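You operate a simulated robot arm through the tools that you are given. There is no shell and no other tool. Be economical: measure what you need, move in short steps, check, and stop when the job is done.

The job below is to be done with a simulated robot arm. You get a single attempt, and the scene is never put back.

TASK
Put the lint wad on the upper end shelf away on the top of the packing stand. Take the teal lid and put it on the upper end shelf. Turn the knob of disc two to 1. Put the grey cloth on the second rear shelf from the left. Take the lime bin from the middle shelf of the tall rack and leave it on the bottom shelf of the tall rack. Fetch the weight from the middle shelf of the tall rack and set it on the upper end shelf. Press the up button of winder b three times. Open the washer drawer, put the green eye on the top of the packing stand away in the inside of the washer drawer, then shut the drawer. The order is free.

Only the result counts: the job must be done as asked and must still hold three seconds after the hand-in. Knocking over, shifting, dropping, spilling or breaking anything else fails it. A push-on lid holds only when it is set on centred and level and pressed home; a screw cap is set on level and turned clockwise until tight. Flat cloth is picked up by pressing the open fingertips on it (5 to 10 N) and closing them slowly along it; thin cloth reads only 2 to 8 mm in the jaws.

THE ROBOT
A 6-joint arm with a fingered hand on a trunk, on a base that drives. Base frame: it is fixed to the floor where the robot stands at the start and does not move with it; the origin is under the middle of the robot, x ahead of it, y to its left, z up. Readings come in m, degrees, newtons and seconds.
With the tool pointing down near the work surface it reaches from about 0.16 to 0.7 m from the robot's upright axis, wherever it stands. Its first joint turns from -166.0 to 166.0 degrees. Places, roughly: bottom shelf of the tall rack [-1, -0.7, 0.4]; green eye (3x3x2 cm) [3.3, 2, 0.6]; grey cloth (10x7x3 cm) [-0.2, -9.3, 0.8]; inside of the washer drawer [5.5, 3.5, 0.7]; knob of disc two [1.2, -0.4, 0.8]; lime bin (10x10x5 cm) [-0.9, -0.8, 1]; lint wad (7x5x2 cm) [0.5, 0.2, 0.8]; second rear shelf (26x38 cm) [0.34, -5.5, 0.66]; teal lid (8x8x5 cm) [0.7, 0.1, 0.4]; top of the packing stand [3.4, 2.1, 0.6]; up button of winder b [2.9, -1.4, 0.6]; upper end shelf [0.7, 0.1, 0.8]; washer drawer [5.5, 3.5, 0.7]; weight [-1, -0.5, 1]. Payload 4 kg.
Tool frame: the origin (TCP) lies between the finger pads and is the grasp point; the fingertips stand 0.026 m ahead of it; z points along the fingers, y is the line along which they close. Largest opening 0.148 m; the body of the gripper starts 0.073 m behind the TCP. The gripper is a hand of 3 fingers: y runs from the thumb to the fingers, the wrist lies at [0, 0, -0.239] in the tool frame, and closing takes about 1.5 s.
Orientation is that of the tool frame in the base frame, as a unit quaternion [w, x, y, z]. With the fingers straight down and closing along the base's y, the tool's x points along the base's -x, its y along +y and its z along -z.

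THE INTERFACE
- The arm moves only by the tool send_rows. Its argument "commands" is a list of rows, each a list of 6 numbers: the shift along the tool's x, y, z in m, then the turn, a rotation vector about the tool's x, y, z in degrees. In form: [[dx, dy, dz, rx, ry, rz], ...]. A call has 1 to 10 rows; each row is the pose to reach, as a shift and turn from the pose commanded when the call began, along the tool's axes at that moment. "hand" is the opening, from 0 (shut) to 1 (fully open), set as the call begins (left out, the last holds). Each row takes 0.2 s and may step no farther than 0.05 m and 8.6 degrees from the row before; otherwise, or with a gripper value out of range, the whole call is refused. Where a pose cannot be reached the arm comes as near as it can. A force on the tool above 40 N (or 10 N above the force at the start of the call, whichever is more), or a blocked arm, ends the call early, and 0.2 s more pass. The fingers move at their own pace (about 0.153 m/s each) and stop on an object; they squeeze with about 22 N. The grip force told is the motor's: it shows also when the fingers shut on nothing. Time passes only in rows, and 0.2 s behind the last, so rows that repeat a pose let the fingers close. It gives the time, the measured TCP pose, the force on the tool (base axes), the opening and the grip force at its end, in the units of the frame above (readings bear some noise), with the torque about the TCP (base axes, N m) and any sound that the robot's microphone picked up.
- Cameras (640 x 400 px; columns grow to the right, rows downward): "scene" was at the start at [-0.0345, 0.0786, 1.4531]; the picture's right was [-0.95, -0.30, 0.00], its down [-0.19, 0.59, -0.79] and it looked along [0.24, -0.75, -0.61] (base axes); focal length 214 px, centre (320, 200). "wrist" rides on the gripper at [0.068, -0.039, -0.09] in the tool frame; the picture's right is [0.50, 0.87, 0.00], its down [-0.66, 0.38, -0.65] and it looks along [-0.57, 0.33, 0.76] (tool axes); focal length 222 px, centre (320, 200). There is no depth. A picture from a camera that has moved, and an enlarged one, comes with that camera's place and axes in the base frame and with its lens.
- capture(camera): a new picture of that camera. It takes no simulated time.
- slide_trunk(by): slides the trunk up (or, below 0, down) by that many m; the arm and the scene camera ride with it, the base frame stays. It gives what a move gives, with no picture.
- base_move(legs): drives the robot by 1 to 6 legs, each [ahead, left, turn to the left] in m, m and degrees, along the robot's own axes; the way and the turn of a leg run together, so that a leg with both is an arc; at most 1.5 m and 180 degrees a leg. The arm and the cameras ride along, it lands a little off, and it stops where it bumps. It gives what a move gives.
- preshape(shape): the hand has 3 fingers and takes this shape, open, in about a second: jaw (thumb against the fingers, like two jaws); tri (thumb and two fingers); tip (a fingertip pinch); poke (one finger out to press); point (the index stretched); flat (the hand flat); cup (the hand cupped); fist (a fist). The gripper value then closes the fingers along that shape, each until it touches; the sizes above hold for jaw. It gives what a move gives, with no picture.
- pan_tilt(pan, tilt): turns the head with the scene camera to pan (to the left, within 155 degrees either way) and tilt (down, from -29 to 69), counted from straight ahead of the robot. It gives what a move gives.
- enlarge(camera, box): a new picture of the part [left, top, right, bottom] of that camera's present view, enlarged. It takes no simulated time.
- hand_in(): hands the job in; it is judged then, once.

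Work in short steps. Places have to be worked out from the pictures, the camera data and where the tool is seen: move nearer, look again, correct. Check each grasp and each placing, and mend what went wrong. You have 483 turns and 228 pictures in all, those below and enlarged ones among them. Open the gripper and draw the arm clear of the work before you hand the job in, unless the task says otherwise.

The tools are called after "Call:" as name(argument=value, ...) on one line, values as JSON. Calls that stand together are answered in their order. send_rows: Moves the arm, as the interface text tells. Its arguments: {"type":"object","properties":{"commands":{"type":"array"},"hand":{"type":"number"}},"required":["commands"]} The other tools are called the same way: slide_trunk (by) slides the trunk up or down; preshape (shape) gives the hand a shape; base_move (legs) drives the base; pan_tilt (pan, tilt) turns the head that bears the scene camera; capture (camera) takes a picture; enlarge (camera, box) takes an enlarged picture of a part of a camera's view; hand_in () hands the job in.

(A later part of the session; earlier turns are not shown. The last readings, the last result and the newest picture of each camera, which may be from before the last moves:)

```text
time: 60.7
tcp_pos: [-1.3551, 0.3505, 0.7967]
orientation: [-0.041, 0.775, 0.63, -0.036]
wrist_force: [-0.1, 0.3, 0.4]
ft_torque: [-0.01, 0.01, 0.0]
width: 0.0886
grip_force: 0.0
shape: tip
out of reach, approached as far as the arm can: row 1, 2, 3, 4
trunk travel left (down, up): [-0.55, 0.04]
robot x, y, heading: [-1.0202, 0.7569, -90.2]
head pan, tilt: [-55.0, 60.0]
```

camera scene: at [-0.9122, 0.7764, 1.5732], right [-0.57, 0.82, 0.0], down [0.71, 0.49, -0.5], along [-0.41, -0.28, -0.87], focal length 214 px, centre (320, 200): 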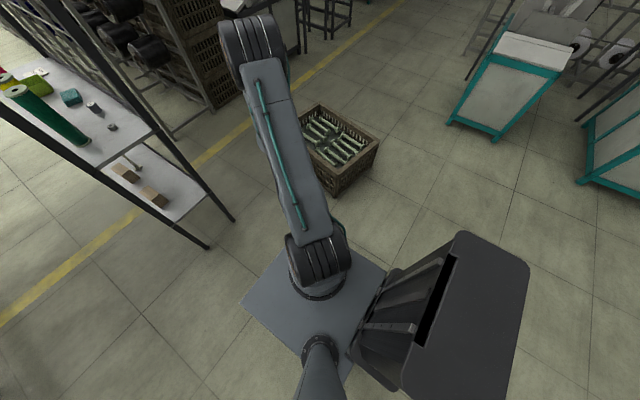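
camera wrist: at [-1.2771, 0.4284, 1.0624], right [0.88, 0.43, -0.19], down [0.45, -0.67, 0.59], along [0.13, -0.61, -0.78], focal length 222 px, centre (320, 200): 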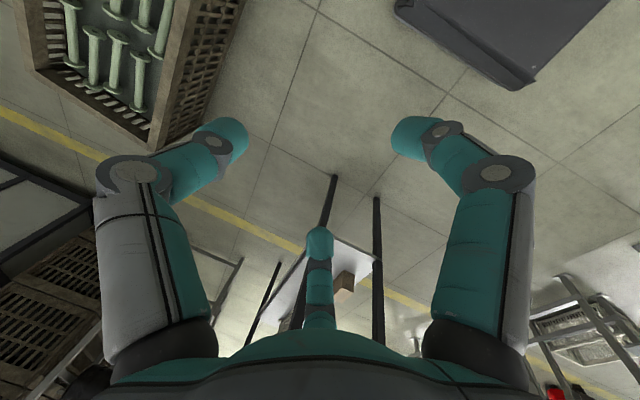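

I'll swing the arm about the base axis toward the front-left (turning the tool with it), so the head camera can see the forearm.

Call:
send_rows(commands=[[-0.02, 0.0415, 0, 0, 0, -5], [-0.036, 0.084, 0, 0, 0, -10], [-0.048, 0.128, 0, 0, 0, -15], [-0.057, 0.173, 0, 0, 0, -20], [-0.061, 0.219, 0, 0, 0, -25], [-0.062, 0.265, 0, 0, 0, -30], [-0.058, 0.31, 0, 0, 0, -35], [-0.05, 0.356, 0, 0, 0, -40], [-0.039, 0.4, 0, 0, 0, -45], [-0.023, 0.443, 0, 0, 0, -50]])

Call:
pan_tilt(pan=-10, tilt=60)

Call:
capture(camera="scene")

```text
time: 62.9
tcp_pos: [-0.9288, 0.2388, 0.7504]
orientation: [-0.053, 0.436, 0.898, -0.022]
wrist_force: [0.2, 0.7, -0.3]
ft_torque: [0.01, 0.0, -0.01]
width: 0.0883
grip_force: 0.2
shape: tip
trunk travel left (down, up): [-0.55, 0.04]
robot x, y, heading: [-1.0181, 0.7557, -90.4]
head pan, tilt: [-55.0, 60.0]
```

```text
time: 64.0
tcp_pos: [-0.9295, 0.2383, 0.7504]
orientation: [-0.054, 0.436, 0.898, -0.022]
wrist_force: [0.4, -0.2, -0.2]
ft_torque: [-0.01, 0.01, 0.01]
width: 0.0883
grip_force: 0.0
shape: tip
trunk travel left (down, up): [-0.55, 0.04]
robot x, y, heading: [-1.0198, 0.7563, -90.6]
head pan, tilt: [-10.0, 60.0]
```

```text
196 pictures are left
camera scene: at [-0.8692, 0.7487, 1.5732], right [-0.98, 0.18, 0.0], down [0.16, 0.85, -0.5], along [-0.09, -0.49, -0.87], focal length 214 px, centre (320, 200)
```

scene: 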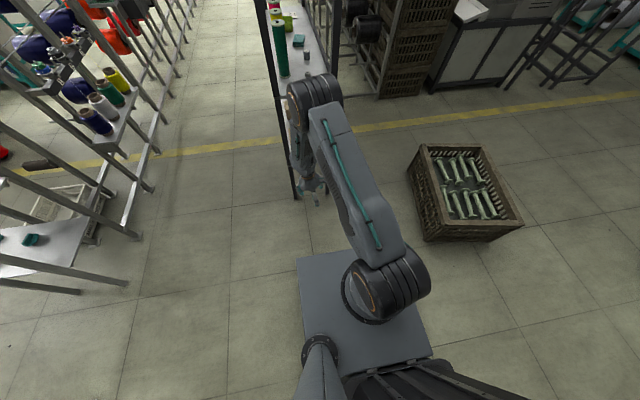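

Here it's unconstrained, with the forearm hanging. Test lean correction, then a rise.

Call:
send_rows(commands=[[0, 0, 0, -4.9, -4.4, 0]])

Call:
send_rows(commands=[[0, 0, -0.03, 0, 0, 0], [0, 0, -0.06, 0, 0, 0], [0, 0, -0.1, 0, 0, 0]])

Call:
capture(camera="scene")

```text
time: 64.4
tcp_pos: [-0.9341, 0.2625, 0.7387]
orientation: [-0.008, 0.436, 0.9, -0.019]
wrist_force: [0.0, -0.2, -0.3]
ft_torque: [0.01, 0.05, 0.01]
width: 0.0884
grip_force: 0.1
shape: tip
out of reach, approached as far as the arm can: row 1
trunk travel left (down, up): [-0.55, 0.04]
robot x, y, heading: [-1.0139, 0.7575, -90.2]
head pan, tilt: [-10.0, 60.0]
```

```text
time: 65.2
tcp_pos: [-0.9325, 0.2799, 0.8287]
orientation: [-0.013, 0.437, 0.899, -0.034]
wrist_force: [0.1, -0.2, 0.4]
ft_torque: [-0.01, 0.01, 0.04]
width: 0.0885
grip_force: 0.1
shape: tip
out of reach, approached as far as the arm can: row 2, 3
trunk travel left (down, up): [-0.55, 0.04]
robot x, y, heading: [-1.0175, 0.7529, -90.4]
head pan, tilt: [-10.0, 60.0]
```

```text
195 pictures are left
camera scene: at [-0.8692, 0.7488, 1.5731], right [-0.98, 0.18, 0.0], down [0.16, 0.85, -0.5], along [-0.09, -0.49, -0.87], focal length 214 px, centre (320, 200)
```

scene: 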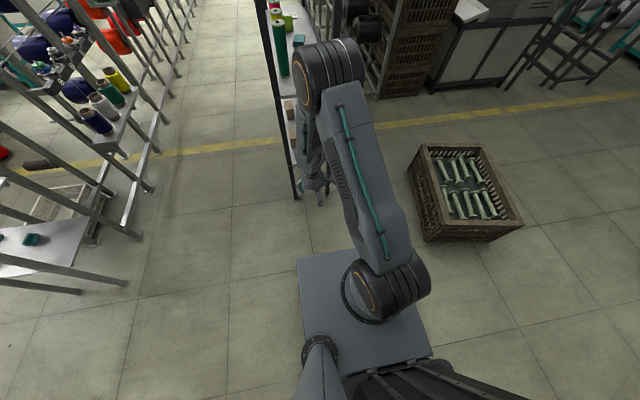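

I think the wrist is stuck straight (singular). To unlock it, I'll lean the tool strongly sideways first, then precess that lean around to an inward curl.

Call:
send_rows(commands=[[0, 0, 0, 5.5, 4.4, 0], [0, 0, 0.01, 11, 8.7, 0], [0, 0, 0.02, 16.5, 13, 0], [0, 0, 0.03, 22, 17.4, 0], [0, 0, 0.03, 27.5, 21.7, 0]])

Call:
capture(camera="scene")

```text
time: 66.4
tcp_pos: [-0.9351, 0.2793, 0.7963]
orientation: [-0.279, 0.418, 0.851, -0.151]
wrist_force: [1.1, -1.2, 0.5]
ft_torque: [-0.02, 0.02, -0.01]
width: 0.0886
grip_force: 0.1
shape: tip
trunk travel left (down, up): [-0.55, 0.04]
robot x, y, heading: [-1.0206, 0.7604, -90.1]
head pan, tilt: [-10.0, 60.0]
```

```text
194 pictures are left
camera scene: at [-0.8691, 0.7486, 1.5732], right [-0.98, 0.18, 0.0], down [0.16, 0.85, -0.5], along [-0.09, -0.49, -0.87], focal length 214 px, centre (320, 200)
```

scene: 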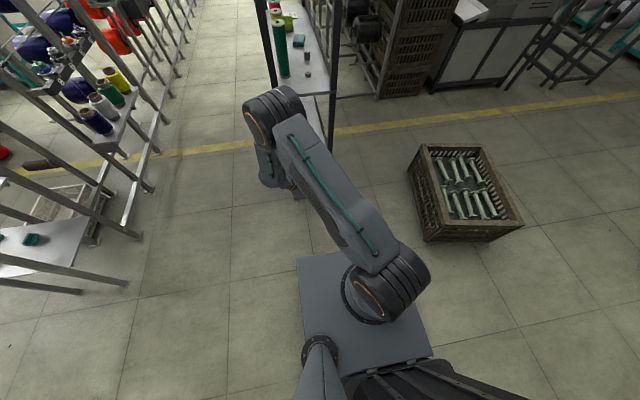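

That worked freely. Now precess the lean from sideways to inward by rotating about the vertical.

Call:
send_rows(commands=[[0, 0, 0, -2.9, 4, 6.5], [0, 0, 0, -5.7, 8, 13], [0, 0, 0, -8.6, 12, 19.5], [0, 0, 0, -11.4, 16, 26.1], [0, 0, 0, -14.3, 20, 32.6], [0, 0, 0, -17.1, 24, 39.1], [0, 0, 0, -20, 28, 45.6], [0, 0, 0, -22.8, 32, 52.1], [0, 0, 0, -25.7, 36, 58.7], [0, 0, 0, -28.6, 40.1, 65.3]])

```text
time: 68.6
tcp_pos: [-1.0786, 0.4271, 0.7315]
orientation: [-0.283, 0.878, 0.386, 0.02]
wrist_force: [0.5, -0.4, -0.5]
ft_torque: [-0.02, 0.0, 0.0]
width: 0.0886
grip_force: 0.0
shape: tip
out of reach, approached as far as the arm can: row 3, 4, 5, 6, 7, 8, 9, 10
trunk travel left (down, up): [-0.55, 0.04]
robot x, y, heading: [-1.0163, 0.7566, -90.4]
head pan, tilt: [-10.0, 60.0]
```

So in this branch the tool must be less steep than the forearm – fine for forward-pointing poses. I'll raise the trunk fully and move to a 38°-down pitch pointing at the rack, extended.

Call:
slide_trunk(by=0.04)

Call:
send_rows(commands=[[-0.018, 0.018, -0.041, -3.7, -6.7, -2.7], [-0.037, 0.037, -0.082, -7.4, -13.5, -5.3], [-0.055, 0.055, -0.123, -11.1, -20.2, -8], [-0.074, 0.074, -0.164, -14.8, -27, -10.7], [-0.092, 0.092, -0.205, -18.4, -33.7, -13.3], [-0.111, 0.111, -0.247, -22.1, -40.5, -16], [-0.13, 0.129, -0.288, -25.8, -47.2, -18.7], [-0.148, 0.148, -0.329, -29.5, -54, -21.4], [-0.167, 0.166, -0.37, -33.2, -60.7, -24], [-0.185, 0.184, -0.411, -36.9, -67.5, -26.7]])

```text
time: 69.4
tcp_pos: [-1.0785, 0.4279, 0.7699]
orientation: [-0.283, 0.877, 0.388, 0.019]
wrist_force: [-0.4, -0.3, 1.3]
ft_torque: [0.01, 0.01, 0.0]
width: 0.0884
grip_force: 0.0
shape: tip
trunk travel left (down, up): [-0.59, 0.0]
robot x, y, heading: [-1.0206, 0.7573, -90.4]
head pan, tilt: [-10.0, 60.0]
```

```text
time: 71.6
tcp_pos: [-1.0071, -0.0446, 1.0025]
orientation: [0.25, 0.679, 0.634, -0.274]
wrist_force: [-0.1, -0.2, 0.3]
ft_torque: [-0.01, 0.02, 0.02]
width: 0.0885
grip_force: 0.1
shape: tip
out of reach, approached as far as the arm can: row 6, 7, 8, 9, 10
trunk travel left (down, up): [-0.59, 0.0]
robot x, y, heading: [-1.0193, 0.7541, -90.4]
head pan, tilt: [-10.0, 60.0]
```

Nearly there. Flatten the pitch a bit more and check reach.

Call:
send_rows(commands=[[0, 0, 0, -1, -6, 0], [0, 0, -0.02, -2, -10, 0]])

```text
time: 72.2
tcp_pos: [-1.0114, -0.0995, 1.0642]
orientation: [0.311, 0.651, 0.617, -0.314]
wrist_force: [-0.8, 0.8, 0.1]
ft_torque: [0.05, -0.03, 0.01]
width: 0.0884
grip_force: 0.0
shape: tip
out of reach, approached as far as the arm can: row 1, 2
trunk travel left (down, up): [-0.59, 0.0]
robot x, y, heading: [-1.0209, 0.7584, -90.3]
head pan, tilt: [-10.0, 60.0]
```

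The wrist bend appears locked in-plane; leaning right works, so I'll lean right about the wrist, then precess that outward (upward) to free it.

Call:
send_rows(commands=[[0, -0.029, -0.002, 7, 0, 0], [0, -0.058, -0.007, 14, 0, 0], [0, -0.086, -0.016, 21, 0, 0], [0, -0.112, -0.028, 28, 0, 0], [0, -0.137, -0.043, 35, 0, 0]])

```text
time: 73.4
tcp_pos: [-1.1611, -0.1102, 1.1178]
orientation: [0.109, 0.715, 0.485, -0.491]
wrist_force: [0.0, 0.0, -0.3]
ft_torque: [0.01, -0.02, 0.05]
width: 0.0886
grip_force: 0.0
shape: tip
out of reach, approached as far as the arm can: row 1, 2, 3, 4, 5
trunk travel left (down, up): [-0.59, 0.0]
robot x, y, heading: [-1.0183, 0.7587, -90.1]
head pan, tilt: [-10.0, 60.0]
```

Lean achieved. Now rotate from the right lean up to a horizontal-forward pointing, keeping the wrist fixed.

Call:
send_rows(commands=[[-0.022, 0.02, -0.014, -5.6, -6.1, 0], [-0.045, 0.04, -0.028, -11.3, -12.3, 0], [-0.067, 0.061, -0.042, -16.9, -18.4, 0], [-0.09, 0.081, -0.056, -22.5, -24.5, 0], [-0.112, 0.102, -0.07, -28.2, -30.7, 0], [-0.135, 0.122, -0.084, -33.8, -36.8, 0]])

Call:
capture(camera="scene")

```text
time: 74.1
tcp_pos: [-1.1166, -0.1706, 1.175]
orientation: [0.241, 0.636, 0.514, -0.523]
wrist_force: [-0.2, 44.8, -3.1]
ft_torque: [-0.84, 0.05, 0.48]
width: 0.0751
grip_force: 0.2
shape: tip
out of reach, approached as far as the arm can: row 1, 2, 3
trunk travel left (down, up): [-0.59, 0.0]
robot x, y, heading: [-1.0169, 0.7561, -90.4]
head pan, tilt: [-10.0, 60.0]
stopped in row 3: the force on the tool passed its limit at 54 N (the readings are from after the stop); the commanded pose is now the measured one
```

```text
193 pictures are left
camera scene: at [-0.8696, 0.7564, 1.6132], right [-0.98, 0.18, 0.0], down [0.16, 0.85, -0.5], along [-0.09, -0.5, -0.86], focal length 214 px, centre (320, 200)
```

scene: 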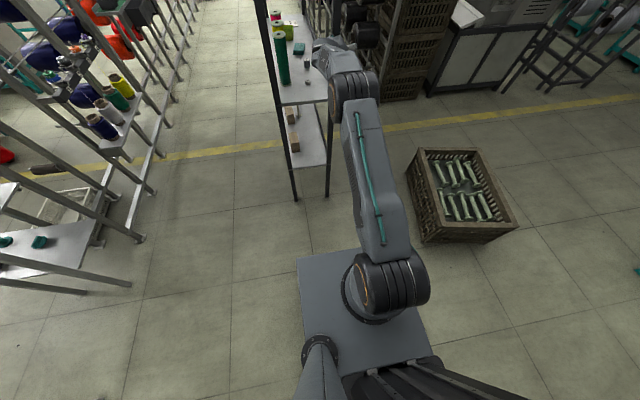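

The hand pressed on the rear post. I'll back the base away from the rack before further arm tests.

Call:
base_move(legs=[[-0.5, 0, 0]])

Call:
capture(camera="scene")

```text
time: 77.1
tcp_pos: [-1.1172, 0.328, 1.1724]
orientation: [0.24, 0.637, 0.513, -0.523]
wrist_force: [0.4, -0.1, 0.1]
ft_torque: [0.0, 0.02, 0.04]
width: 0.0884
grip_force: 0.0
shape: tip
trunk travel left (down, up): [-0.59, 0.0]
robot x, y, heading: [-1.0127, 1.2604, -91.0]
head pan, tilt: [-10.0, 60.0]
```

```text
192 pictures are left
camera scene: at [-0.8638, 1.2527, 1.6132], right [-0.98, 0.19, 0.0], down [0.16, 0.85, -0.5], along [-0.09, -0.49, -0.87], focal length 214 px, centre (320, 200)
```

scene: 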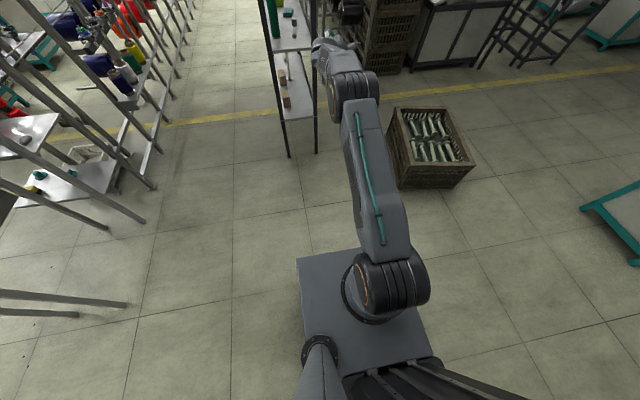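

Now in free space. I'll try going to the home-like pose (tool vertical, high), to recover the tool-down branch.

Call:
send_rows(commands=[[-0.007, -0.014, -0.046, -2.7, 7.3, -1.2], [-0.014, -0.028, -0.093, -5.4, 14.7, -2.4], [-0.021, -0.042, -0.139, -8.2, 22, -3.6], [-0.028, -0.056, -0.186, -10.9, 29.4, -4.8], [-0.035, -0.069, -0.232, -13.6, 36.7, -6], [-0.042, -0.083, -0.279, -16.3, 44, -7.1], [-0.049, -0.097, -0.325, -19, 51.4, -8.3], [-0.056, -0.111, -0.372, -21.8, 58.8, -9.5], [-0.063, -0.125, -0.418, -24.5, 66.1, -10.7]])

Call:
capture(camera="scene")

```text
time: 79.1
tcp_pos: [-1.0258, 0.6922, 1.1783]
orientation: [0.055, 0.707, 0.667, -0.229]
wrist_force: [-0.4, -0.9, -0.7]
ft_torque: [-0.03, 0.0, 0.0]
width: 0.0887
grip_force: 0.0
shape: tip
out of reach, approached as far as the arm can: row 4, 5, 6, 7, 8, 9
trunk travel left (down, up): [-0.59, 0.0]
robot x, y, heading: [-1.0099, 1.2591, -90.7]
head pan, tilt: [-10.0, 60.0]
```

```text
191 pictures are left
camera scene: at [-0.8637, 1.2526, 1.6132], right [-0.98, 0.19, 0.0], down [0.16, 0.85, -0.5], along [-0.09, -0.49, -0.87], focal length 214 px, centre (320, 200)
```

scene: 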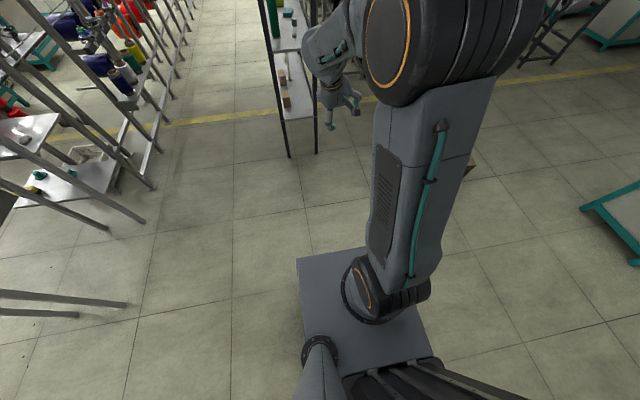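

I'll travel back toward the exact home-relative arm pose (right side, high, tool vertical).

Call:
send_rows(commands=[[0.02, -0.038, -0.019, -1, 1.7, 0], [0.04, -0.077, -0.038, -2, 3.4, 0], [0.06, -0.116, -0.057, -3, 5.1, 0], [0.08, -0.154, -0.076, -4, 6.8, 0], [0.1, -0.193, -0.095, -5, 8.5, 0], [0.12, -0.231, -0.114, -6, 10.2, 0], [0.14, -0.27, -0.133, -7, 11.9, 0], [0.16, -0.309, -0.152, -8, 13.6, 0], [0.18, -0.347, -0.171, -9, 15.3, 0], [0.2, -0.386, -0.19, -10, 17, 0]])

```text
time: 81.3
tcp_pos: [-1.3026, 0.9586, 1.1111]
orientation: [-0.088, 0.723, 0.671, -0.141]
wrist_force: [-1.6, 0.0, -0.2]
ft_torque: [-0.01, -0.02, -0.04]
width: 0.0887
grip_force: 0.2
shape: tip
out of reach, approached as far as the arm can: row 1, 2, 3, 4, 5, 6, 7, 8, 9, 10
trunk travel left (down, up): [-0.59, 0.0]
robot x, y, heading: [-1.0141, 1.2612, -90.9]
head pan, tilt: [-10.0, 60.0]
```

I'll probe whether tool yaw matters: rotate about the tool axis one way, then the other, with small rises.

Call:
send_rows(commands=[[0, 0, 0, 0, 0, -8], [0, 0, 0, 0, 0, -16], [0, 0, 0, 0, 0, -24], [0, 0, 0, 0, 0, -32], [0, 0, 0, 0, 0, -40], [0, 0, -0.03, 0, 0, -40], [0, 0, -0.06, 0, 0, -40]])

Call:
send_rows(commands=[[0, 0, 0.06, 0, 0, 8], [0, 0, 0.06, 0, 0, 16], [0, 0, 0.06, 0, 0, 24], [0, 0, 0.06, 0, 0, 32], [0, 0, 0.06, 0, 0, 40], [0, 0, 0.06, 0, 0, 48], [0, 0, 0.06, 0, 0, 56], [0, 0, 0.06, 0, 0, 64], [0, 0, 0.03, 0, 0, 64], [0, 0, 0, 0, 0, 64]])

```text
time: 82.9
tcp_pos: [-1.2729, 0.9627, 1.1393]
orientation: [-0.145, 0.448, 0.876, -0.109]
wrist_force: [0.3, 0.2, 0.0]
ft_torque: [-0.02, -0.02, 0.0]
width: 0.0887
grip_force: 0.2
shape: tip
out of reach, approached as far as the arm can: row 6, 7
trunk travel left (down, up): [-0.59, 0.0]
robot x, y, heading: [-1.0135, 1.2615, -90.9]
head pan, tilt: [-10.0, 60.0]
```

```text
refused: row 1 steps farther than a row can; nothing moved
```

Yaw is free, only "up" isn't. I'll go to the guaranteed zone (tool vertical, low, R≈0.5) and see if it becomes fully reachable.

Call:
send_rows(commands=[[-0.012, -0.007, 0.041, -3.8, -1.8, 0], [-0.024, -0.014, 0.082, -7.5, -3.7, 0], [-0.035, -0.02, 0.123, -11.3, -5.5, 0], [-0.047, -0.027, 0.164, -15, -7.4, 0], [-0.059, -0.034, 0.205, -18.8, -9.2, 0]])

Call:
pan_tilt(pan=-20, tilt=60)

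Call:
capture(camera="scene")

```text
time: 84.1
tcp_pos: [-1.2957, 0.919, 0.9223]
orientation: [-0.043, 0.455, 0.889, -0.023]
wrist_force: [0.1, 0.5, 0.4]
ft_torque: [0.02, 0.04, 0.03]
width: 0.0887
grip_force: 0.0
shape: tip
out of reach, approached as far as the arm can: row 1, 2, 3, 4, 5
trunk travel left (down, up): [-0.59, 0.0]
robot x, y, heading: [-1.0109, 1.2596, -91.0]
head pan, tilt: [-10.0, 60.0]
```

```text
time: 84.8
tcp_pos: [-1.2958, 0.9188, 0.9234]
orientation: [-0.043, 0.455, 0.889, -0.023]
wrist_force: [-0.7, -0.2, 0.4]
ft_torque: [0.0, 0.04, -0.03]
width: 0.0887
grip_force: 0.0
shape: tip
trunk travel left (down, up): [-0.59, 0.0]
robot x, y, heading: [-1.0122, 1.2558, -91.0]
head pan, tilt: [-20.0, 60.0]
```

```text
190 pictures are left
camera scene: at [-0.8749, 1.2558, 1.6132], right [-0.93, 0.36, 0.0], down [0.31, 0.81, -0.5], along [-0.18, -0.47, -0.87], focal length 214 px, centre (320, 200)
```

scene: 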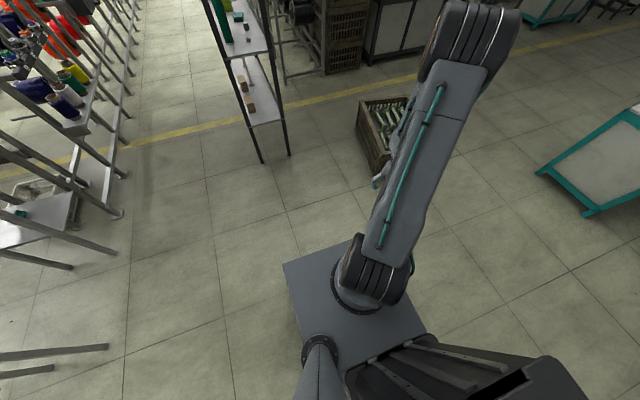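

Remaining lean 5.6°; continue correcting while lowering, to find where it becomes clean.

Call:
send_rows(commands=[[0, 0, 0.04, -2.5, -1.2, 0], [0, 0, 0.08, -5, -2.5, 0]])

Call:
send_rows(commands=[[0, 0, 0.04, 0, 0, 0], [0, 0, 0.08, 0, 0, 0]])

Call:
send_rows(commands=[[0, 0, 0, 0, 0, 0]])

```text
time: 85.4
tcp_pos: [-1.2944, 0.9262, 0.8345]
orientation: [-0.014, 0.455, 0.89, 0.004]
wrist_force: [0.2, -0.2, 0.3]
ft_torque: [-0.02, 0.02, 0.01]
width: 0.0887
grip_force: 0.1
shape: tip
out of reach, approached as far as the arm can: row 2
trunk travel left (down, up): [-0.59, 0.0]
robot x, y, heading: [-1.0146, 1.2619, -91.0]
head pan, tilt: [-20.0, 60.0]
```

```text
time: 86.0
tcp_pos: [-1.2933, 0.9279, 0.7704]
orientation: [-0.005, 0.46, 0.888, 0.009]
wrist_force: [0.0, -0.3, 1.1]
ft_torque: [0.0, -0.04, 0.02]
width: 0.0888
grip_force: 0.1
shape: tip
out of reach, approached as far as the arm can: row 2
trunk travel left (down, up): [-0.59, 0.0]
robot x, y, heading: [-1.0119, 1.2587, -91.0]
head pan, tilt: [-20.0, 60.0]
```

```text
time: 86.4
tcp_pos: [-1.2942, 0.9275, 0.7705]
orientation: [-0.005, 0.456, 0.89, 0.008]
wrist_force: [0.2, -0.2, -0.2]
ft_torque: [-0.02, -0.01, -0.01]
width: 0.0888
grip_force: 0.1
shape: tip
trunk travel left (down, up): [-0.59, 0.0]
robot x, y, heading: [-1.0117, 1.2612, -90.8]
head pan, tilt: [-20.0, 60.0]
```

Both up and down refuse, so the wrist's in-plane bend is frozen. I'll lean right 40° about the wrist here in free space, then precess outward.

Call:
send_rows(commands=[[0.032, -0.008, -0.002, 1.9, 7.8, 0], [0.064, -0.016, -0.009, 3.8, 15.6, 0], [0.0945, -0.023, -0.021, 5.7, 23.3, 0], [0.123, -0.03, -0.036, 7.6, 31.1, 0], [0.149, -0.036, -0.056, 9.5, 38.9, 0]])

```text
time: 87.6
tcp_pos: [-1.4108, 1.0252, 0.8275]
orientation: [-0.338, 0.425, 0.835, 0.086]
wrist_force: [0.9, -1.2, -0.5]
ft_torque: [-0.02, -0.02, 0.01]
width: 0.0889
grip_force: 0.0
shape: tip
trunk travel left (down, up): [-0.59, 0.0]
robot x, y, heading: [-1.0119, 1.2622, -91.1]
head pan, tilt: [-20.0, 60.0]
```

Clean. Now precess the lean toward outward about the fixed wrist.

Call:
send_rows(commands=[[-0.0055, -0.0197, -0.0009, 4.8, -1.1, -5.7], [-0.0128, -0.0386, -0.0035, 9.6, -2.2, -11.4], [-0.0219, -0.0563, -0.0077, 14.3, -3.2, -17], [-0.0326, -0.0727, -0.0136, 19.1, -4.3, -22.7], [-0.0447, -0.0874, -0.0211, 23.9, -5.4, -28.4], [-0.058, -0.1001, -0.0298, 28.7, -6.5, -34.1]])

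```text
time: 89.0
tcp_pos: [-1.4507, 0.9129, 0.8304]
orientation: [-0.344, 0.072, 0.935, -0.052]
wrist_force: [-0.1, 0.3, -1.3]
ft_torque: [0.01, -0.06, 0.01]
width: 0.0887
grip_force: 0.1
shape: tip
trunk travel left (down, up): [-0.59, 0.0]
robot x, y, heading: [-1.0149, 1.2621, -90.8]
head pan, tilt: [-20.0, 60.0]
```

Clean again. Continue the precession another 45° so the lean is exactly outward.

Call:
send_rows(commands=[[-0.0055, -0.0197, -0.0009, 4.8, -1.1, -5.7], [-0.0128, -0.0386, -0.0035, 9.6, -2.2, -11.4], [-0.0219, -0.0563, -0.0077, 14.3, -3.2, -17], [-0.0326, -0.0727, -0.0136, 19.1, -4.3, -22.7], [-0.0447, -0.0874, -0.0211, 23.9, -5.4, -28.4], [-0.058, -0.1001, -0.0298, 28.7, -6.5, -34.1]])

Call:
capture(camera="scene")

```text
time: 90.4
tcp_pos: [-1.3955, 0.8063, 0.8301]
orientation: [-0.299, -0.291, 0.891, -0.18]
wrist_force: [-0.6, 0.1, -0.5]
ft_torque: [0.04, 0.02, -0.03]
width: 0.0888
grip_force: 0.0
shape: tip
trunk travel left (down, up): [-0.59, 0.0]
robot x, y, heading: [-1.0127, 1.2608, -90.8]
head pan, tilt: [-20.0, 60.0]
```

```text
189 pictures are left
camera scene: at [-0.875, 1.2557, 1.6132], right [-0.93, 0.36, 0.0], down [0.31, 0.81, -0.5], along [-0.18, -0.47, -0.87], focal length 214 px, centre (320, 200)
```

scene: 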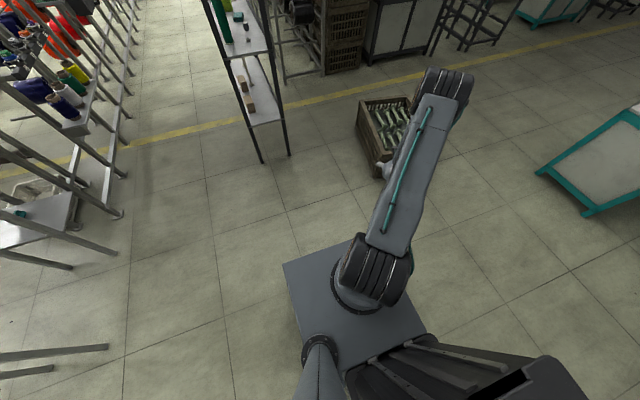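

Camera is now on the upper side and the wrist should be free in-plane. Test: rise 0.16 at this pitch.

Call:
send_rows(commands=[[0.025, -0.006, -0.03, 0, 0, 0], [0.05, -0.012, -0.06, 0, 0, 0], [0.076, -0.018, -0.09, 0, 0, 0], [0.1, -0.023, -0.12, 0, 0, 0]])

Call:
send_rows(commands=[[0, 0, 0, 0, -6, 0], [0, 0, 0, 0, -12, 0], [0, 0, 0, 0, -18, 0]])

```text
time: 91.4
tcp_pos: [-1.3948, 0.8076, 0.9887]
orientation: [-0.298, -0.29, 0.892, -0.179]
wrist_force: [0.4, 0.1, 0.1]
ft_torque: [-0.01, 0.0, 0.0]
width: 0.0889
grip_force: 0.0
shape: tip
trunk travel left (down, up): [-0.59, 0.0]
robot x, y, heading: [-1.0153, 1.2654, -91.1]
head pan, tilt: [-20.0, 60.0]
```

```text
time: 92.2
tcp_pos: [-1.373, 0.823, 0.9569]
orientation: [-0.169, -0.312, 0.925, -0.135]
wrist_force: [0.0, -0.1, 0.5]
ft_torque: [-0.02, 0.01, -0.03]
width: 0.0884
grip_force: 0.0
shape: tip
out of reach, approached as far as the arm can: row 3
trunk travel left (down, up): [-0.59, 0.0]
robot x, y, heading: [-1.0099, 1.2621, -91.0]
head pan, tilt: [-20.0, 60.0]
```

In-plane it is now free for forward pitches (tool less steep than forearm), with camera on top. Swing to straight ahead, 40° pitch, R≈0.8.

Call:
send_rows(commands=[[-0.0058, -0.049, -0.001, 2.4, 2.1, -4.6], [-0.0116, -0.098, -0.002, 4.9, 4.2, -9.1], [-0.0174, -0.147, -0.003, 7.3, 6.3, -13.7], [-0.0232, -0.196, -0.004, 9.8, 8.4, -18.3], [-0.029, -0.245, -0.006, 12.2, 10.5, -22.9], [-0.0348, -0.294, -0.007, 14.6, 12.5, -27.4], [-0.0406, -0.343, -0.008, 17.1, 14.6, -32], [-0.0464, -0.392, -0.009, 19.5, 16.7, -36.6], [-0.0522, -0.441, -0.011, 22, 18.8, -41.1], [-0.058, -0.49, -0.012, 24.4, 20.9, -45.7]], hand=0.6)

Call:
capture(camera="wrist")

```text
time: 94.4
tcp_pos: [-1.0219, 0.4782, 1.0206]
orientation: [-0.286, -0.642, 0.644, -0.301]
wrist_force: [-1.2, 0.8, 0.1]
ft_torque: [0.01, -0.01, -0.05]
width: 0.0886
grip_force: 0.0
shape: tip
trunk travel left (down, up): [-0.59, 0.0]
robot x, y, heading: [-1.0172, 1.26, -91.0]
head pan, tilt: [-20.0, 60.0]
```

```text
188 pictures are left
camera wrist: at [-0.9842, 0.5025, 1.131], right [-0.87, -0.33, 0.36], down [-0.38, 0.92, -0.08], along [-0.31, -0.2, -0.93], focal length 222 px, centre (320, 200)
```

wrist: 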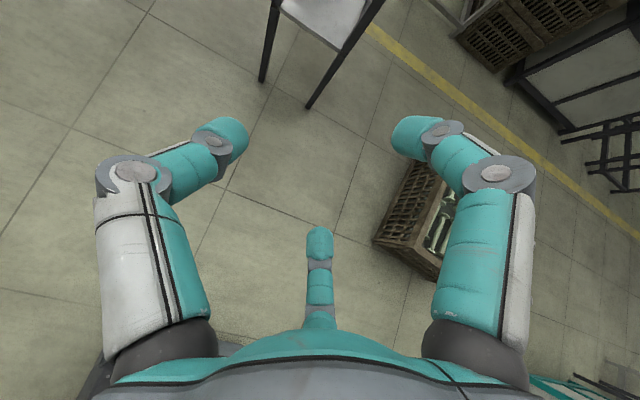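

All clean. Raise slightly and drive toward the rack in stages.

Call:
send_rows(commands=[[0.023, 0, -0.02, 0, 0, 0]])

Call:
base_move(legs=[[0.5, 0.025, 1.0]])

Call:
capture(camera="wrist")

```text
time: 94.8
tcp_pos: [-1.0216, 0.4809, 1.0515]
orientation: [-0.286, -0.643, 0.644, -0.302]
wrist_force: [0.3, -0.3, -0.5]
ft_torque: [0.01, -0.01, 0.01]
width: 0.0886
grip_force: 0.0
shape: tip
trunk travel left (down, up): [-0.59, 0.0]
robot x, y, heading: [-1.0154, 1.2619, -90.9]
head pan, tilt: [-20.0, 60.0]
```

```text
time: 97.7
tcp_pos: [-0.9785, -0.0215, 1.0509]
orientation: [0.282, 0.651, -0.635, 0.305]
wrist_force: [0.5, -0.4, -0.4]
ft_torque: [0.0, -0.01, -0.02]
width: 0.089
grip_force: 0.0
shape: tip
trunk travel left (down, up): [-0.59, 0.0]
robot x, y, heading: [-0.992, 0.7579, -89.4]
head pan, tilt: [-20.0, 60.0]
```

```text
187 pictures are left
camera wrist: at [-0.941, 0.0031, 1.1619], right [-0.86, -0.36, 0.36], down [-0.41, 0.91, -0.08], along [-0.3, -0.21, -0.93], focal length 222 px, centre (320, 200)
```

wrist: 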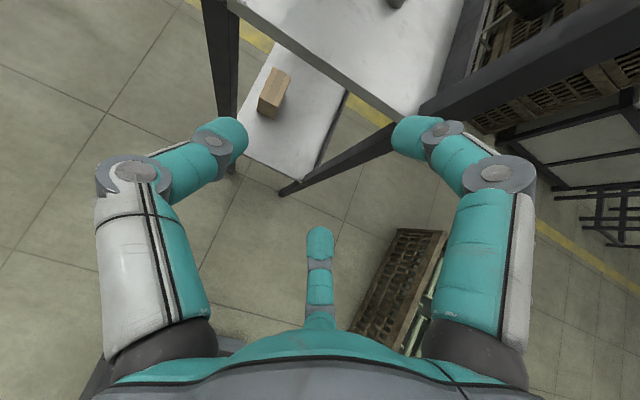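

Centre between posts is x≈-0.973; to miss the green spool I need x≈-1.0. Drive 0.2 with a small right correction.

Call:
base_move(legs=[[0.2, -0.024, -0.6]])

Call:
capture(camera="wrist")

```text
time: 99.3
tcp_pos: [-1.0088, -0.2209, 1.0502]
orientation: [0.284, 0.647, -0.64, 0.303]
wrist_force: [-0.3, -0.2, -0.2]
ft_torque: [0.0, 0.02, 0.0]
width: 0.0887
grip_force: 0.0
shape: tip
trunk travel left (down, up): [-0.59, 0.0]
robot x, y, heading: [-1.01, 0.5598, -89.9]
head pan, tilt: [-20.0, 60.0]
```

```text
186 pictures are left
camera wrist: at [-0.9727, -0.1972, 1.1616], right [-0.87, -0.35, 0.36], down [-0.4, 0.92, -0.08], along [-0.3, -0.21, -0.93], focal length 222 px, centre (320, 200)
```

wrist: 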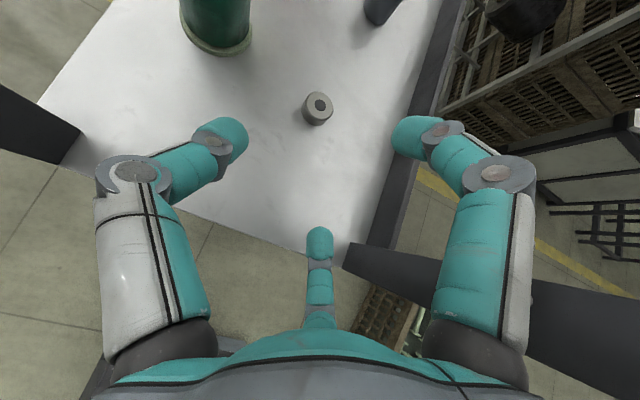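

Clearances look ok at x=-1.009 (spool edge -0.92, rear edge -1.09). Drive forward another 0.2.

Call:
base_move(legs=[[0.19, 0, 0]])

Call:
capture(camera="wrist")

```text
time: 100.9
tcp_pos: [-1.0101, -0.4154, 1.051]
orientation: [0.284, 0.646, -0.64, 0.303]
wrist_force: [0.2, 0.2, 0.5]
ft_torque: [0.01, 0.02, -0.02]
width: 0.0886
grip_force: 0.0
shape: tip
trunk travel left (down, up): [-0.59, 0.0]
robot x, y, heading: [-1.0122, 0.3634, -90.2]
head pan, tilt: [-20.0, 60.0]
```

```text
185 pictures are left
camera wrist: at [-0.9742, -0.3899, 1.1615], right [-0.87, -0.34, 0.36], down [-0.39, 0.92, -0.08], along [-0.3, -0.21, -0.93], focal length 222 px, centre (320, 200)
```

wrist: 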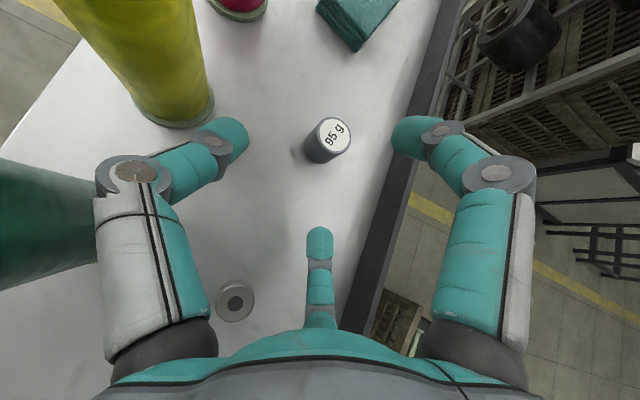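

Weight ("95 g") centre at (-1.024,-0.489), top z≈0.987. Move over it then down around it.

Call:
send_rows(commands=[[0.024, 0.008, 0.027, 0, 0, 0], [0.047, 0.0153, 0.054, 0, 0, 0], [0.022, 0.016, 0.076, 0, 0, 0], [-0.003, 0.0167, 0.097, 0, 0, 0]])

Call:
capture(camera="wrist")

```text
time: 101.9
tcp_pos: [-1.0255, -0.4856, 0.9912]
orientation: [0.287, 0.645, -0.639, 0.306]
wrist_force: [1.1, 6.8, 22.6]
ft_torque: [0.73, 0.62, -0.22]
width: 0.0827
grip_force: 0.1
shape: tip
out of reach, approached as far as the arm can: row 1, 2
trunk travel left (down, up): [-0.59, 0.0]
robot x, y, heading: [-1.0134, 0.3648, -90.0]
head pan, tilt: [-20.0, 60.0]
```

```text
184 pictures are left
camera wrist: at [-0.9893, -0.4599, 1.1012], right [-0.87, -0.34, 0.36], down [-0.4, 0.91, -0.08], along [-0.3, -0.22, -0.93], focal length 222 px, centre (320, 200)
```

wrist: 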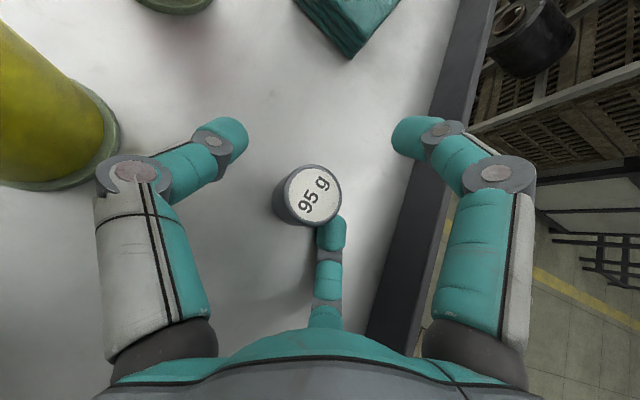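

Lower finger presses the shelf (22 N); raise ~7 mm and close.

Call:
send_rows(commands=[[0.006, 0, -0.004, 0, 0, 0], [0.006, 0, -0.004, 0, 0, 0]])

Call:
send_rows(commands=[[0.006, 0, -0.004, 0, 0, 0], [0.006, 0, -0.004, 0, 0, 0], [0.006, 0, -0.004, 0, 0, 0], [0.006, 0, -0.004, 0, 0, 0], [0.006, 0, -0.004, 0, 0, 0]], hand=0.1)

Call:
capture(camera="wrist")

```text
time: 102.5
tcp_pos: [-1.0259, -0.4881, 0.9922]
orientation: [0.286, 0.645, -0.64, 0.303]
wrist_force: [0.0, -2.4, 8.7]
ft_torque: [-0.01, 0.21, 0.03]
width: 0.0823
grip_force: 0.1
shape: tip
trunk travel left (down, up): [-0.59, 0.0]
robot x, y, heading: [-1.0132, 0.363, -90.2]
head pan, tilt: [-20.0, 60.0]
```

```text
time: 103.7
tcp_pos: [-1.0257, -0.4872, 0.9989]
orientation: [0.285, 0.646, -0.64, 0.304]
wrist_force: [-0.3, 0.5, 0.0]
ft_torque: [0.01, 0.03, 0.0]
width: 0.0
grip_force: 21.5
shape: tip
trunk travel left (down, up): [-0.59, 0.0]
robot x, y, heading: [-1.0106, 0.367, -90.2]
head pan, tilt: [-20.0, 60.0]
```

```text
183 pictures are left
camera wrist: at [-0.9891, -0.4628, 1.1098], right [-0.87, -0.34, 0.36], down [-0.39, 0.92, -0.08], along [-0.3, -0.21, -0.93], focal length 222 px, centre (320, 200)
```

wrist: 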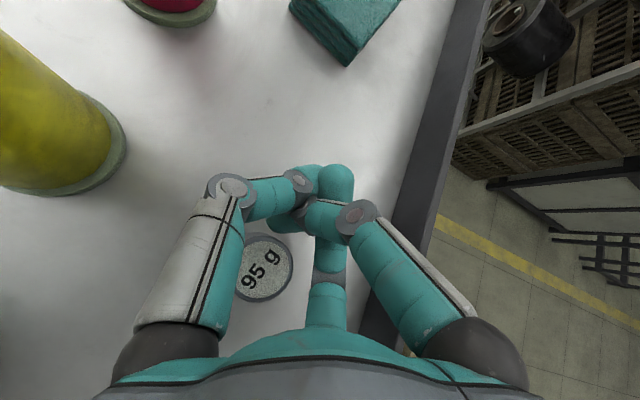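

The weight slipped toward the palm (still upright at about (-1.013,-0.445)). This pitch is too shallow for low objects, so I'll lift, back out, and recover a steep tool-down wrist configuration in free space.

Call:
send_rows(commands=[[0.02, 0, -0.022, 0, 0, 0], [0.04, 0, -0.044, 0, 0, 0], [0.055, 0, -0.06, 0, 0, 0]])

Call:
base_move(legs=[[-0.35, 0, 0], [-0.5, 0, 0]])

```text
time: 104.5
tcp_pos: [-1.03, -0.4656, 1.0626]
orientation: [-0.302, -0.639, 0.639, -0.304]
wrist_force: [0.4, -0.1, -0.3]
ft_torque: [-0.01, -0.01, 0.0]
width: 0.0
grip_force: 22.1
shape: tip
out of reach, approached as far as the arm can: row 1, 2, 3
trunk travel left (down, up): [-0.59, 0.0]
robot x, y, heading: [-1.013, 0.3649, -90.2]
head pan, tilt: [-20.0, 60.0]
```

```text
time: 109.3
tcp_pos: [-1.0299, 0.3748, 1.0634]
orientation: [-0.302, -0.638, 0.64, -0.304]
wrist_force: [-0.1, 0.4, 0.1]
ft_torque: [-0.02, 0.02, 0.02]
width: 0.0
grip_force: 22.1
shape: tip
trunk travel left (down, up): [-0.59, 0.0]
robot x, y, heading: [-1.012, 1.2054, -90.3]
head pan, tilt: [-20.0, 60.0]
```

Pull in to R≈0.63 at a 50° pitch with the hand reopened.

Call:
send_rows(commands=[[-0.038, 0, -0.021, 0, -2, 0], [-0.076, 0, -0.042, 0, -4, 0], [-0.113, 0, -0.062, 0, -6, 0], [-0.151, 0, -0.083, 0, -8, 0], [-0.189, 0, -0.104, 0, -10, 0]], hand=0.6)

```text
time: 110.5
tcp_pos: [-1.0272, 0.577, 0.983]
orientation: [-0.245, -0.662, 0.664, -0.247]
wrist_force: [0.7, -0.3, 0.5]
ft_torque: [0.02, 0.05, 0.01]
width: 0.0885
grip_force: 0.1
shape: tip
trunk travel left (down, up): [-0.59, 0.0]
robot x, y, heading: [-1.0047, 1.2074, -90.1]
head pan, tilt: [-20.0, 60.0]
```

Now precess the lean from outward to the left about the fixed wrist.

Call:
send_rows(commands=[[-0.0011, -0.0216, -0.001, 5.2, 0, -6.1], [-0.0046, -0.0427, -0.0039, 10.4, 0, -12.2], [-0.0102, -0.063, -0.0087, 15.6, 0, -18.2], [-0.0179, -0.0821, -0.0153, 20.8, 0, -24.3], [-0.0276, -0.0996, -0.0236, 26, 0, -30.4], [-0.039, -0.1152, -0.0333, 31.2, 0, -36.5], [-0.0519, -0.1285, -0.0444, 36.4, 0, -42.6], [-0.0662, -0.1393, -0.0566, 41.6, 0, -48.6], [-0.0814, -0.1474, -0.0696, 46.8, 0, -54.7], [-0.0974, -0.1526, -0.0833, 52, 0, -60.8]])

```text
time: 112.7
tcp_pos: [-0.8747, 0.7028, 0.9824]
orientation: [0.031, 0.934, -0.08, 0.347]
wrist_force: [-0.4, 0.6, -0.6]
ft_torque: [-0.02, 0.03, 0.02]
width: 0.0889
grip_force: 0.0
shape: tip
trunk travel left (down, up): [-0.59, 0.0]
robot x, y, heading: [-1.0045, 1.2051, -90.4]
head pan, tilt: [-20.0, 60.0]
```

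Clean. Repeat the same relative motion to carry it from left to inward.

Call:
send_rows(commands=[[-0.0011, -0.0216, -0.001, 5.2, 0, -6.1], [-0.0046, -0.0427, -0.0039, 10.4, 0, -12.2], [-0.0102, -0.063, -0.0087, 15.6, 0, -18.2], [-0.0179, -0.0821, -0.0153, 20.8, 0, -24.3], [-0.0276, -0.0996, -0.0236, 26, 0, -30.4], [-0.039, -0.1152, -0.0333, 31.2, 0, -36.5], [-0.0519, -0.1285, -0.0444, 36.4, 0, -42.6], [-0.0662, -0.1393, -0.0566, 41.6, 0, -48.6], [-0.0814, -0.1474, -0.0696, 46.8, 0, -54.7], [-0.0974, -0.1526, -0.0833, 52, 0, -60.8]])

```text
time: 114.9
tcp_pos: [-0.9732, 0.8755, 0.9819]
orientation: [-0.197, 0.768, 0.539, 0.284]
wrist_force: [0.2, 0.4, 0.4]
ft_torque: [-0.03, 0.0, 0.01]
width: 0.0886
grip_force: 0.0
shape: tip
trunk travel left (down, up): [-0.59, 0.0]
robot x, y, heading: [-1.0116, 1.2047, -90.2]
head pan, tilt: [-20.0, 60.0]
```

Excellent – inward curl reached cleanly. Finish the last 20° and then uncurl to vertical about the wrist.

Call:
send_rows(commands=[[-0.0011, -0.0216, -0.001, 5.2, 0, -6.1], [-0.0046, -0.0427, -0.0039, 10.4, 0, -12.2], [-0.0071, -0.053, -0.0061, 13, 0, -15.2]])

Call:
send_rows(commands=[[-0.033, 0, -0.002, 0, -8, 0], [-0.066, 0, -0.009, 0, -16, 0], [-0.097, 0, -0.021, 0, -24, 0], [-0.127, 0, -0.036, 0, -32, 0], [-0.154, 0, -0.056, 0, -40, 0]])

```text
time: 115.7
tcp_pos: [-1.0262, 0.8859, 0.9812]
orientation: [-0.243, 0.664, 0.664, 0.244]
wrist_force: [-0.5, -0.5, 0.5]
ft_torque: [-0.01, -0.04, 0.0]
width: 0.0888
grip_force: 0.0
shape: tip
trunk travel left (down, up): [-0.59, 0.0]
robot x, y, heading: [-1.0122, 1.2005, -90.0]
head pan, tilt: [-20.0, 60.0]
```

```text
time: 116.9
tcp_pos: [-1.0279, 0.7343, 0.9201]
orientation: [0.023, 0.707, 0.706, 0.018]
wrist_force: [-0.2, -0.2, 0.2]
ft_torque: [0.01, -0.05, 0.03]
width: 0.0886
grip_force: 0.1
shape: tip
out of reach, approached as far as the arm can: row 1, 2, 3, 4, 5
trunk travel left (down, up): [-0.59, 0.0]
robot x, y, heading: [-1.0104, 1.2053, -90.2]
head pan, tilt: [-20.0, 60.0]
```

Reached within millimetres. Test vertical freedom here: up 0.1 then down.

Call:
send_rows(commands=[[0, 0, -0.05, 0, 0, 0], [0, 0, -0.1, 0, 0, 0]])

Call:
send_rows(commands=[[-0.04, 0, 0, 0, 0, 0], [-0.08, 0, 0, 0, 0, 0]])

Call:
send_rows(commands=[[0, 0, 0.04, 0, 0, 0], [0, 0, 0.08, 0, 0, 0], [0, 0, 0.12, 0, 0, 0]])

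```text
time: 117.5
tcp_pos: [-1.0305, 0.7382, 1.0228]
orientation: [0.023, 0.707, 0.706, 0.019]
wrist_force: [-0.3, 0.3, -0.6]
ft_torque: [0.02, 0.03, 0.03]
width: 0.0888
grip_force: 0.1
shape: tip
trunk travel left (down, up): [-0.59, 0.0]
robot x, y, heading: [-1.0081, 1.2036, -90.3]
head pan, tilt: [-20.0, 60.0]
```

```text
time: 118.1
tcp_pos: [-1.0349, 0.6554, 1.0208]
orientation: [0.024, 0.708, 0.706, 0.019]
wrist_force: [0.3, -0.8, 0.7]
ft_torque: [0.02, 0.0, 0.04]
width: 0.0887
grip_force: 0.0
shape: tip
trunk travel left (down, up): [-0.59, 0.0]
robot x, y, heading: [-1.0068, 1.2098, -90.1]
head pan, tilt: [-20.0, 60.0]
```

```text
time: 118.9
tcp_pos: [-1.0282, 0.6525, 0.9005]
orientation: [0.026, 0.707, 0.707, 0.02]
wrist_force: [0.9, 0.3, 0.4]
ft_torque: [0.01, -0.02, 0.02]
width: 0.0888
grip_force: 0.1
shape: tip
trunk travel left (down, up): [-0.59, 0.0]
robot x, y, heading: [-1.0089, 1.2048, -90.2]
head pan, tilt: [-20.0, 60.0]
```

Tool-down works freely now. I'll straighten the small lean, set z≈1.06, R≈0.62, then drive in again.

Call:
send_rows(commands=[[-0.02, 0.003, -0.04, 1.5, 0, 0], [-0.04, 0.006, -0.08, 3, 0, 0], [-0.065, 0.008, -0.12, 3, 0, 0], [-0.065, 0.008, -0.16, 3, 0, 0]])

Call:
base_move(legs=[[0.6, 0.01, 0.2]])

Call:
capture(camera="wrist")

```text
time: 119.9
tcp_pos: [-1.0284, 0.5911, 1.0603]
orientation: [0.004, 0.708, 0.707, 0.0]
wrist_force: [-0.1, 0.4, -0.3]
ft_torque: [0.0, -0.01, 0.03]
width: 0.0886
grip_force: 0.1
shape: tip
out of reach, approached as far as the arm can: row 1, 2
trunk travel left (down, up): [-0.59, 0.0]
robot x, y, heading: [-1.014, 1.2036, -89.9]
head pan, tilt: [-20.0, 60.0]
```

```text
time: 123.3
tcp_pos: [-1.0169, -0.0086, 1.061]
orientation: [0.004, 0.706, 0.708, 0.0]
wrist_force: [0.2, 0.0, 0.8]
ft_torque: [0.02, -0.01, -0.04]
width: 0.0885
grip_force: 0.1
shape: tip
trunk travel left (down, up): [-0.59, 0.0]
robot x, y, heading: [-0.9985, 0.6073, -90.1]
head pan, tilt: [-20.0, 60.0]
```

```text
182 pictures are left
camera wrist: at [-1.0556, 0.0599, 1.1502], right [0.87, 0.5, 0.0], down [0.37, -0.65, 0.66], along [0.33, -0.57, -0.75], focal length 222 px, centre (320, 200)
```

wrist: 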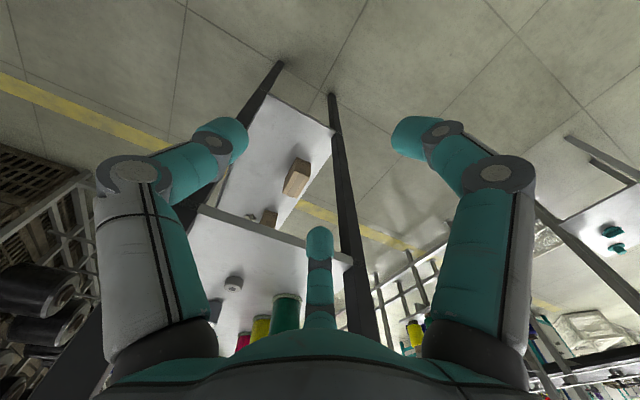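

On course. Drive in 0.2 and re-check.

Call:
base_move(legs=[[0.22, 0.008, 0.1]])

Call:
capture(camera="wrist")

```text
time: 124.9
tcp_pos: [-1.0076, -0.2233, 1.0608]
orientation: [0.004, 0.705, 0.709, 0.001]
wrist_force: [-0.4, -0.3, 0.6]
ft_torque: [-0.02, -0.02, 0.02]
width: 0.0888
grip_force: 0.1
shape: tip
trunk travel left (down, up): [-0.59, 0.0]
robot x, y, heading: [-0.9912, 0.3921, -89.9]
head pan, tilt: [-20.0, 60.0]
```

```text
181 pictures are left
camera wrist: at [-1.0464, -0.1552, 1.15], right [0.86, 0.5, 0.0], down [0.38, -0.65, 0.66], along [0.33, -0.57, -0.75], focal length 222 px, centre (320, 200)
```

wrist: 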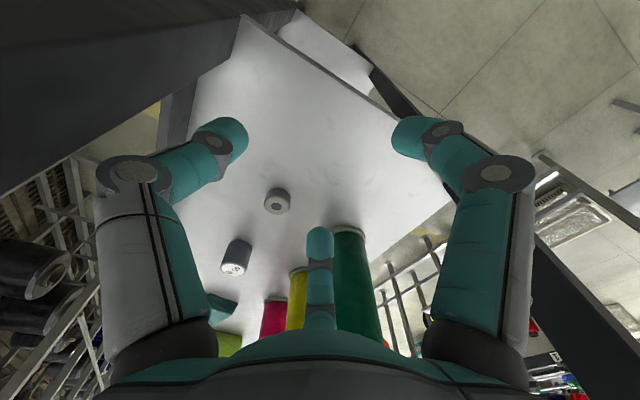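

Weight stands at about (-1.019,-0.443). Drive the remaining 0.2.

Call:
base_move(legs=[[0.2, -0.003, -0.1]])

Call:
capture(camera="wrist")

```text
time: 126.5
tcp_pos: [-1.0113, -0.4215, 1.0608]
orientation: [0.004, 0.706, 0.708, 0.001]
wrist_force: [-0.5, -0.6, 0.5]
ft_torque: [0.0, -0.01, -0.01]
width: 0.0886
grip_force: 0.0
shape: tip
trunk travel left (down, up): [-0.59, 0.0]
robot x, y, heading: [-0.9917, 0.1939, -89.8]
head pan, tilt: [-20.0, 60.0]
```

```text
180 pictures are left
camera wrist: at [-1.0503, -0.3538, 1.1499], right [0.87, 0.5, 0.0], down [0.37, -0.65, 0.66], along [0.33, -0.57, -0.75], focal length 222 px, centre (320, 200)
```

wrist: 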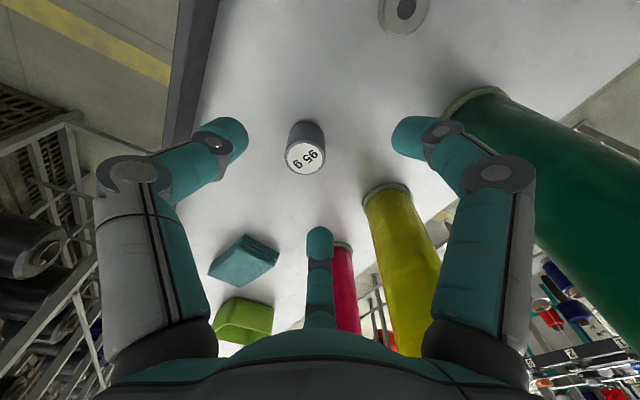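

Centre at (-1.015,-0.44). Align and descend around it.

Call:
send_rows(commands=[[-0.019, -0.004, 0.02, 0, 0, 0], [-0.019, -0.004, 0.05, 0, 0, 0], [-0.019, -0.004, 0.076, 0, 0, 0]])

Call:
capture(camera="wrist")

```text
time: 127.3
tcp_pos: [-1.0133, -0.4418, 0.9837]
orientation: [0.004, 0.707, 0.707, 0.003]
wrist_force: [0.1, 1.0, 0.5]
ft_torque: [0.01, -0.01, -0.02]
width: 0.0886
grip_force: 0.0
shape: tip
trunk travel left (down, up): [-0.59, 0.0]
robot x, y, heading: [-0.9955, 0.1919, -89.9]
head pan, tilt: [-20.0, 60.0]
```

```text
179 pictures are left
camera wrist: at [-1.0542, -0.3735, 1.0735], right [0.87, 0.5, 0.01], down [0.37, -0.65, 0.66], along [0.34, -0.57, -0.75], focal length 222 px, centre (320, 200)
```

wrist: 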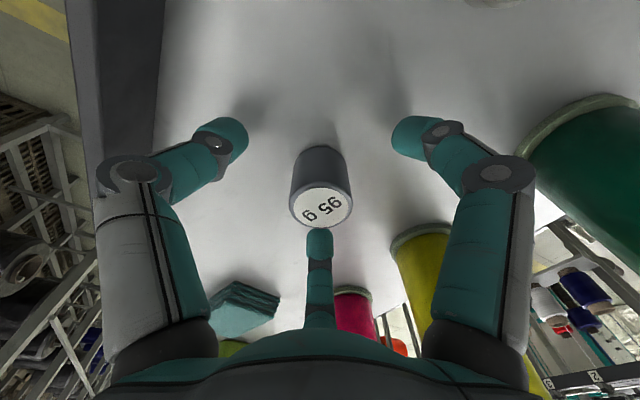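

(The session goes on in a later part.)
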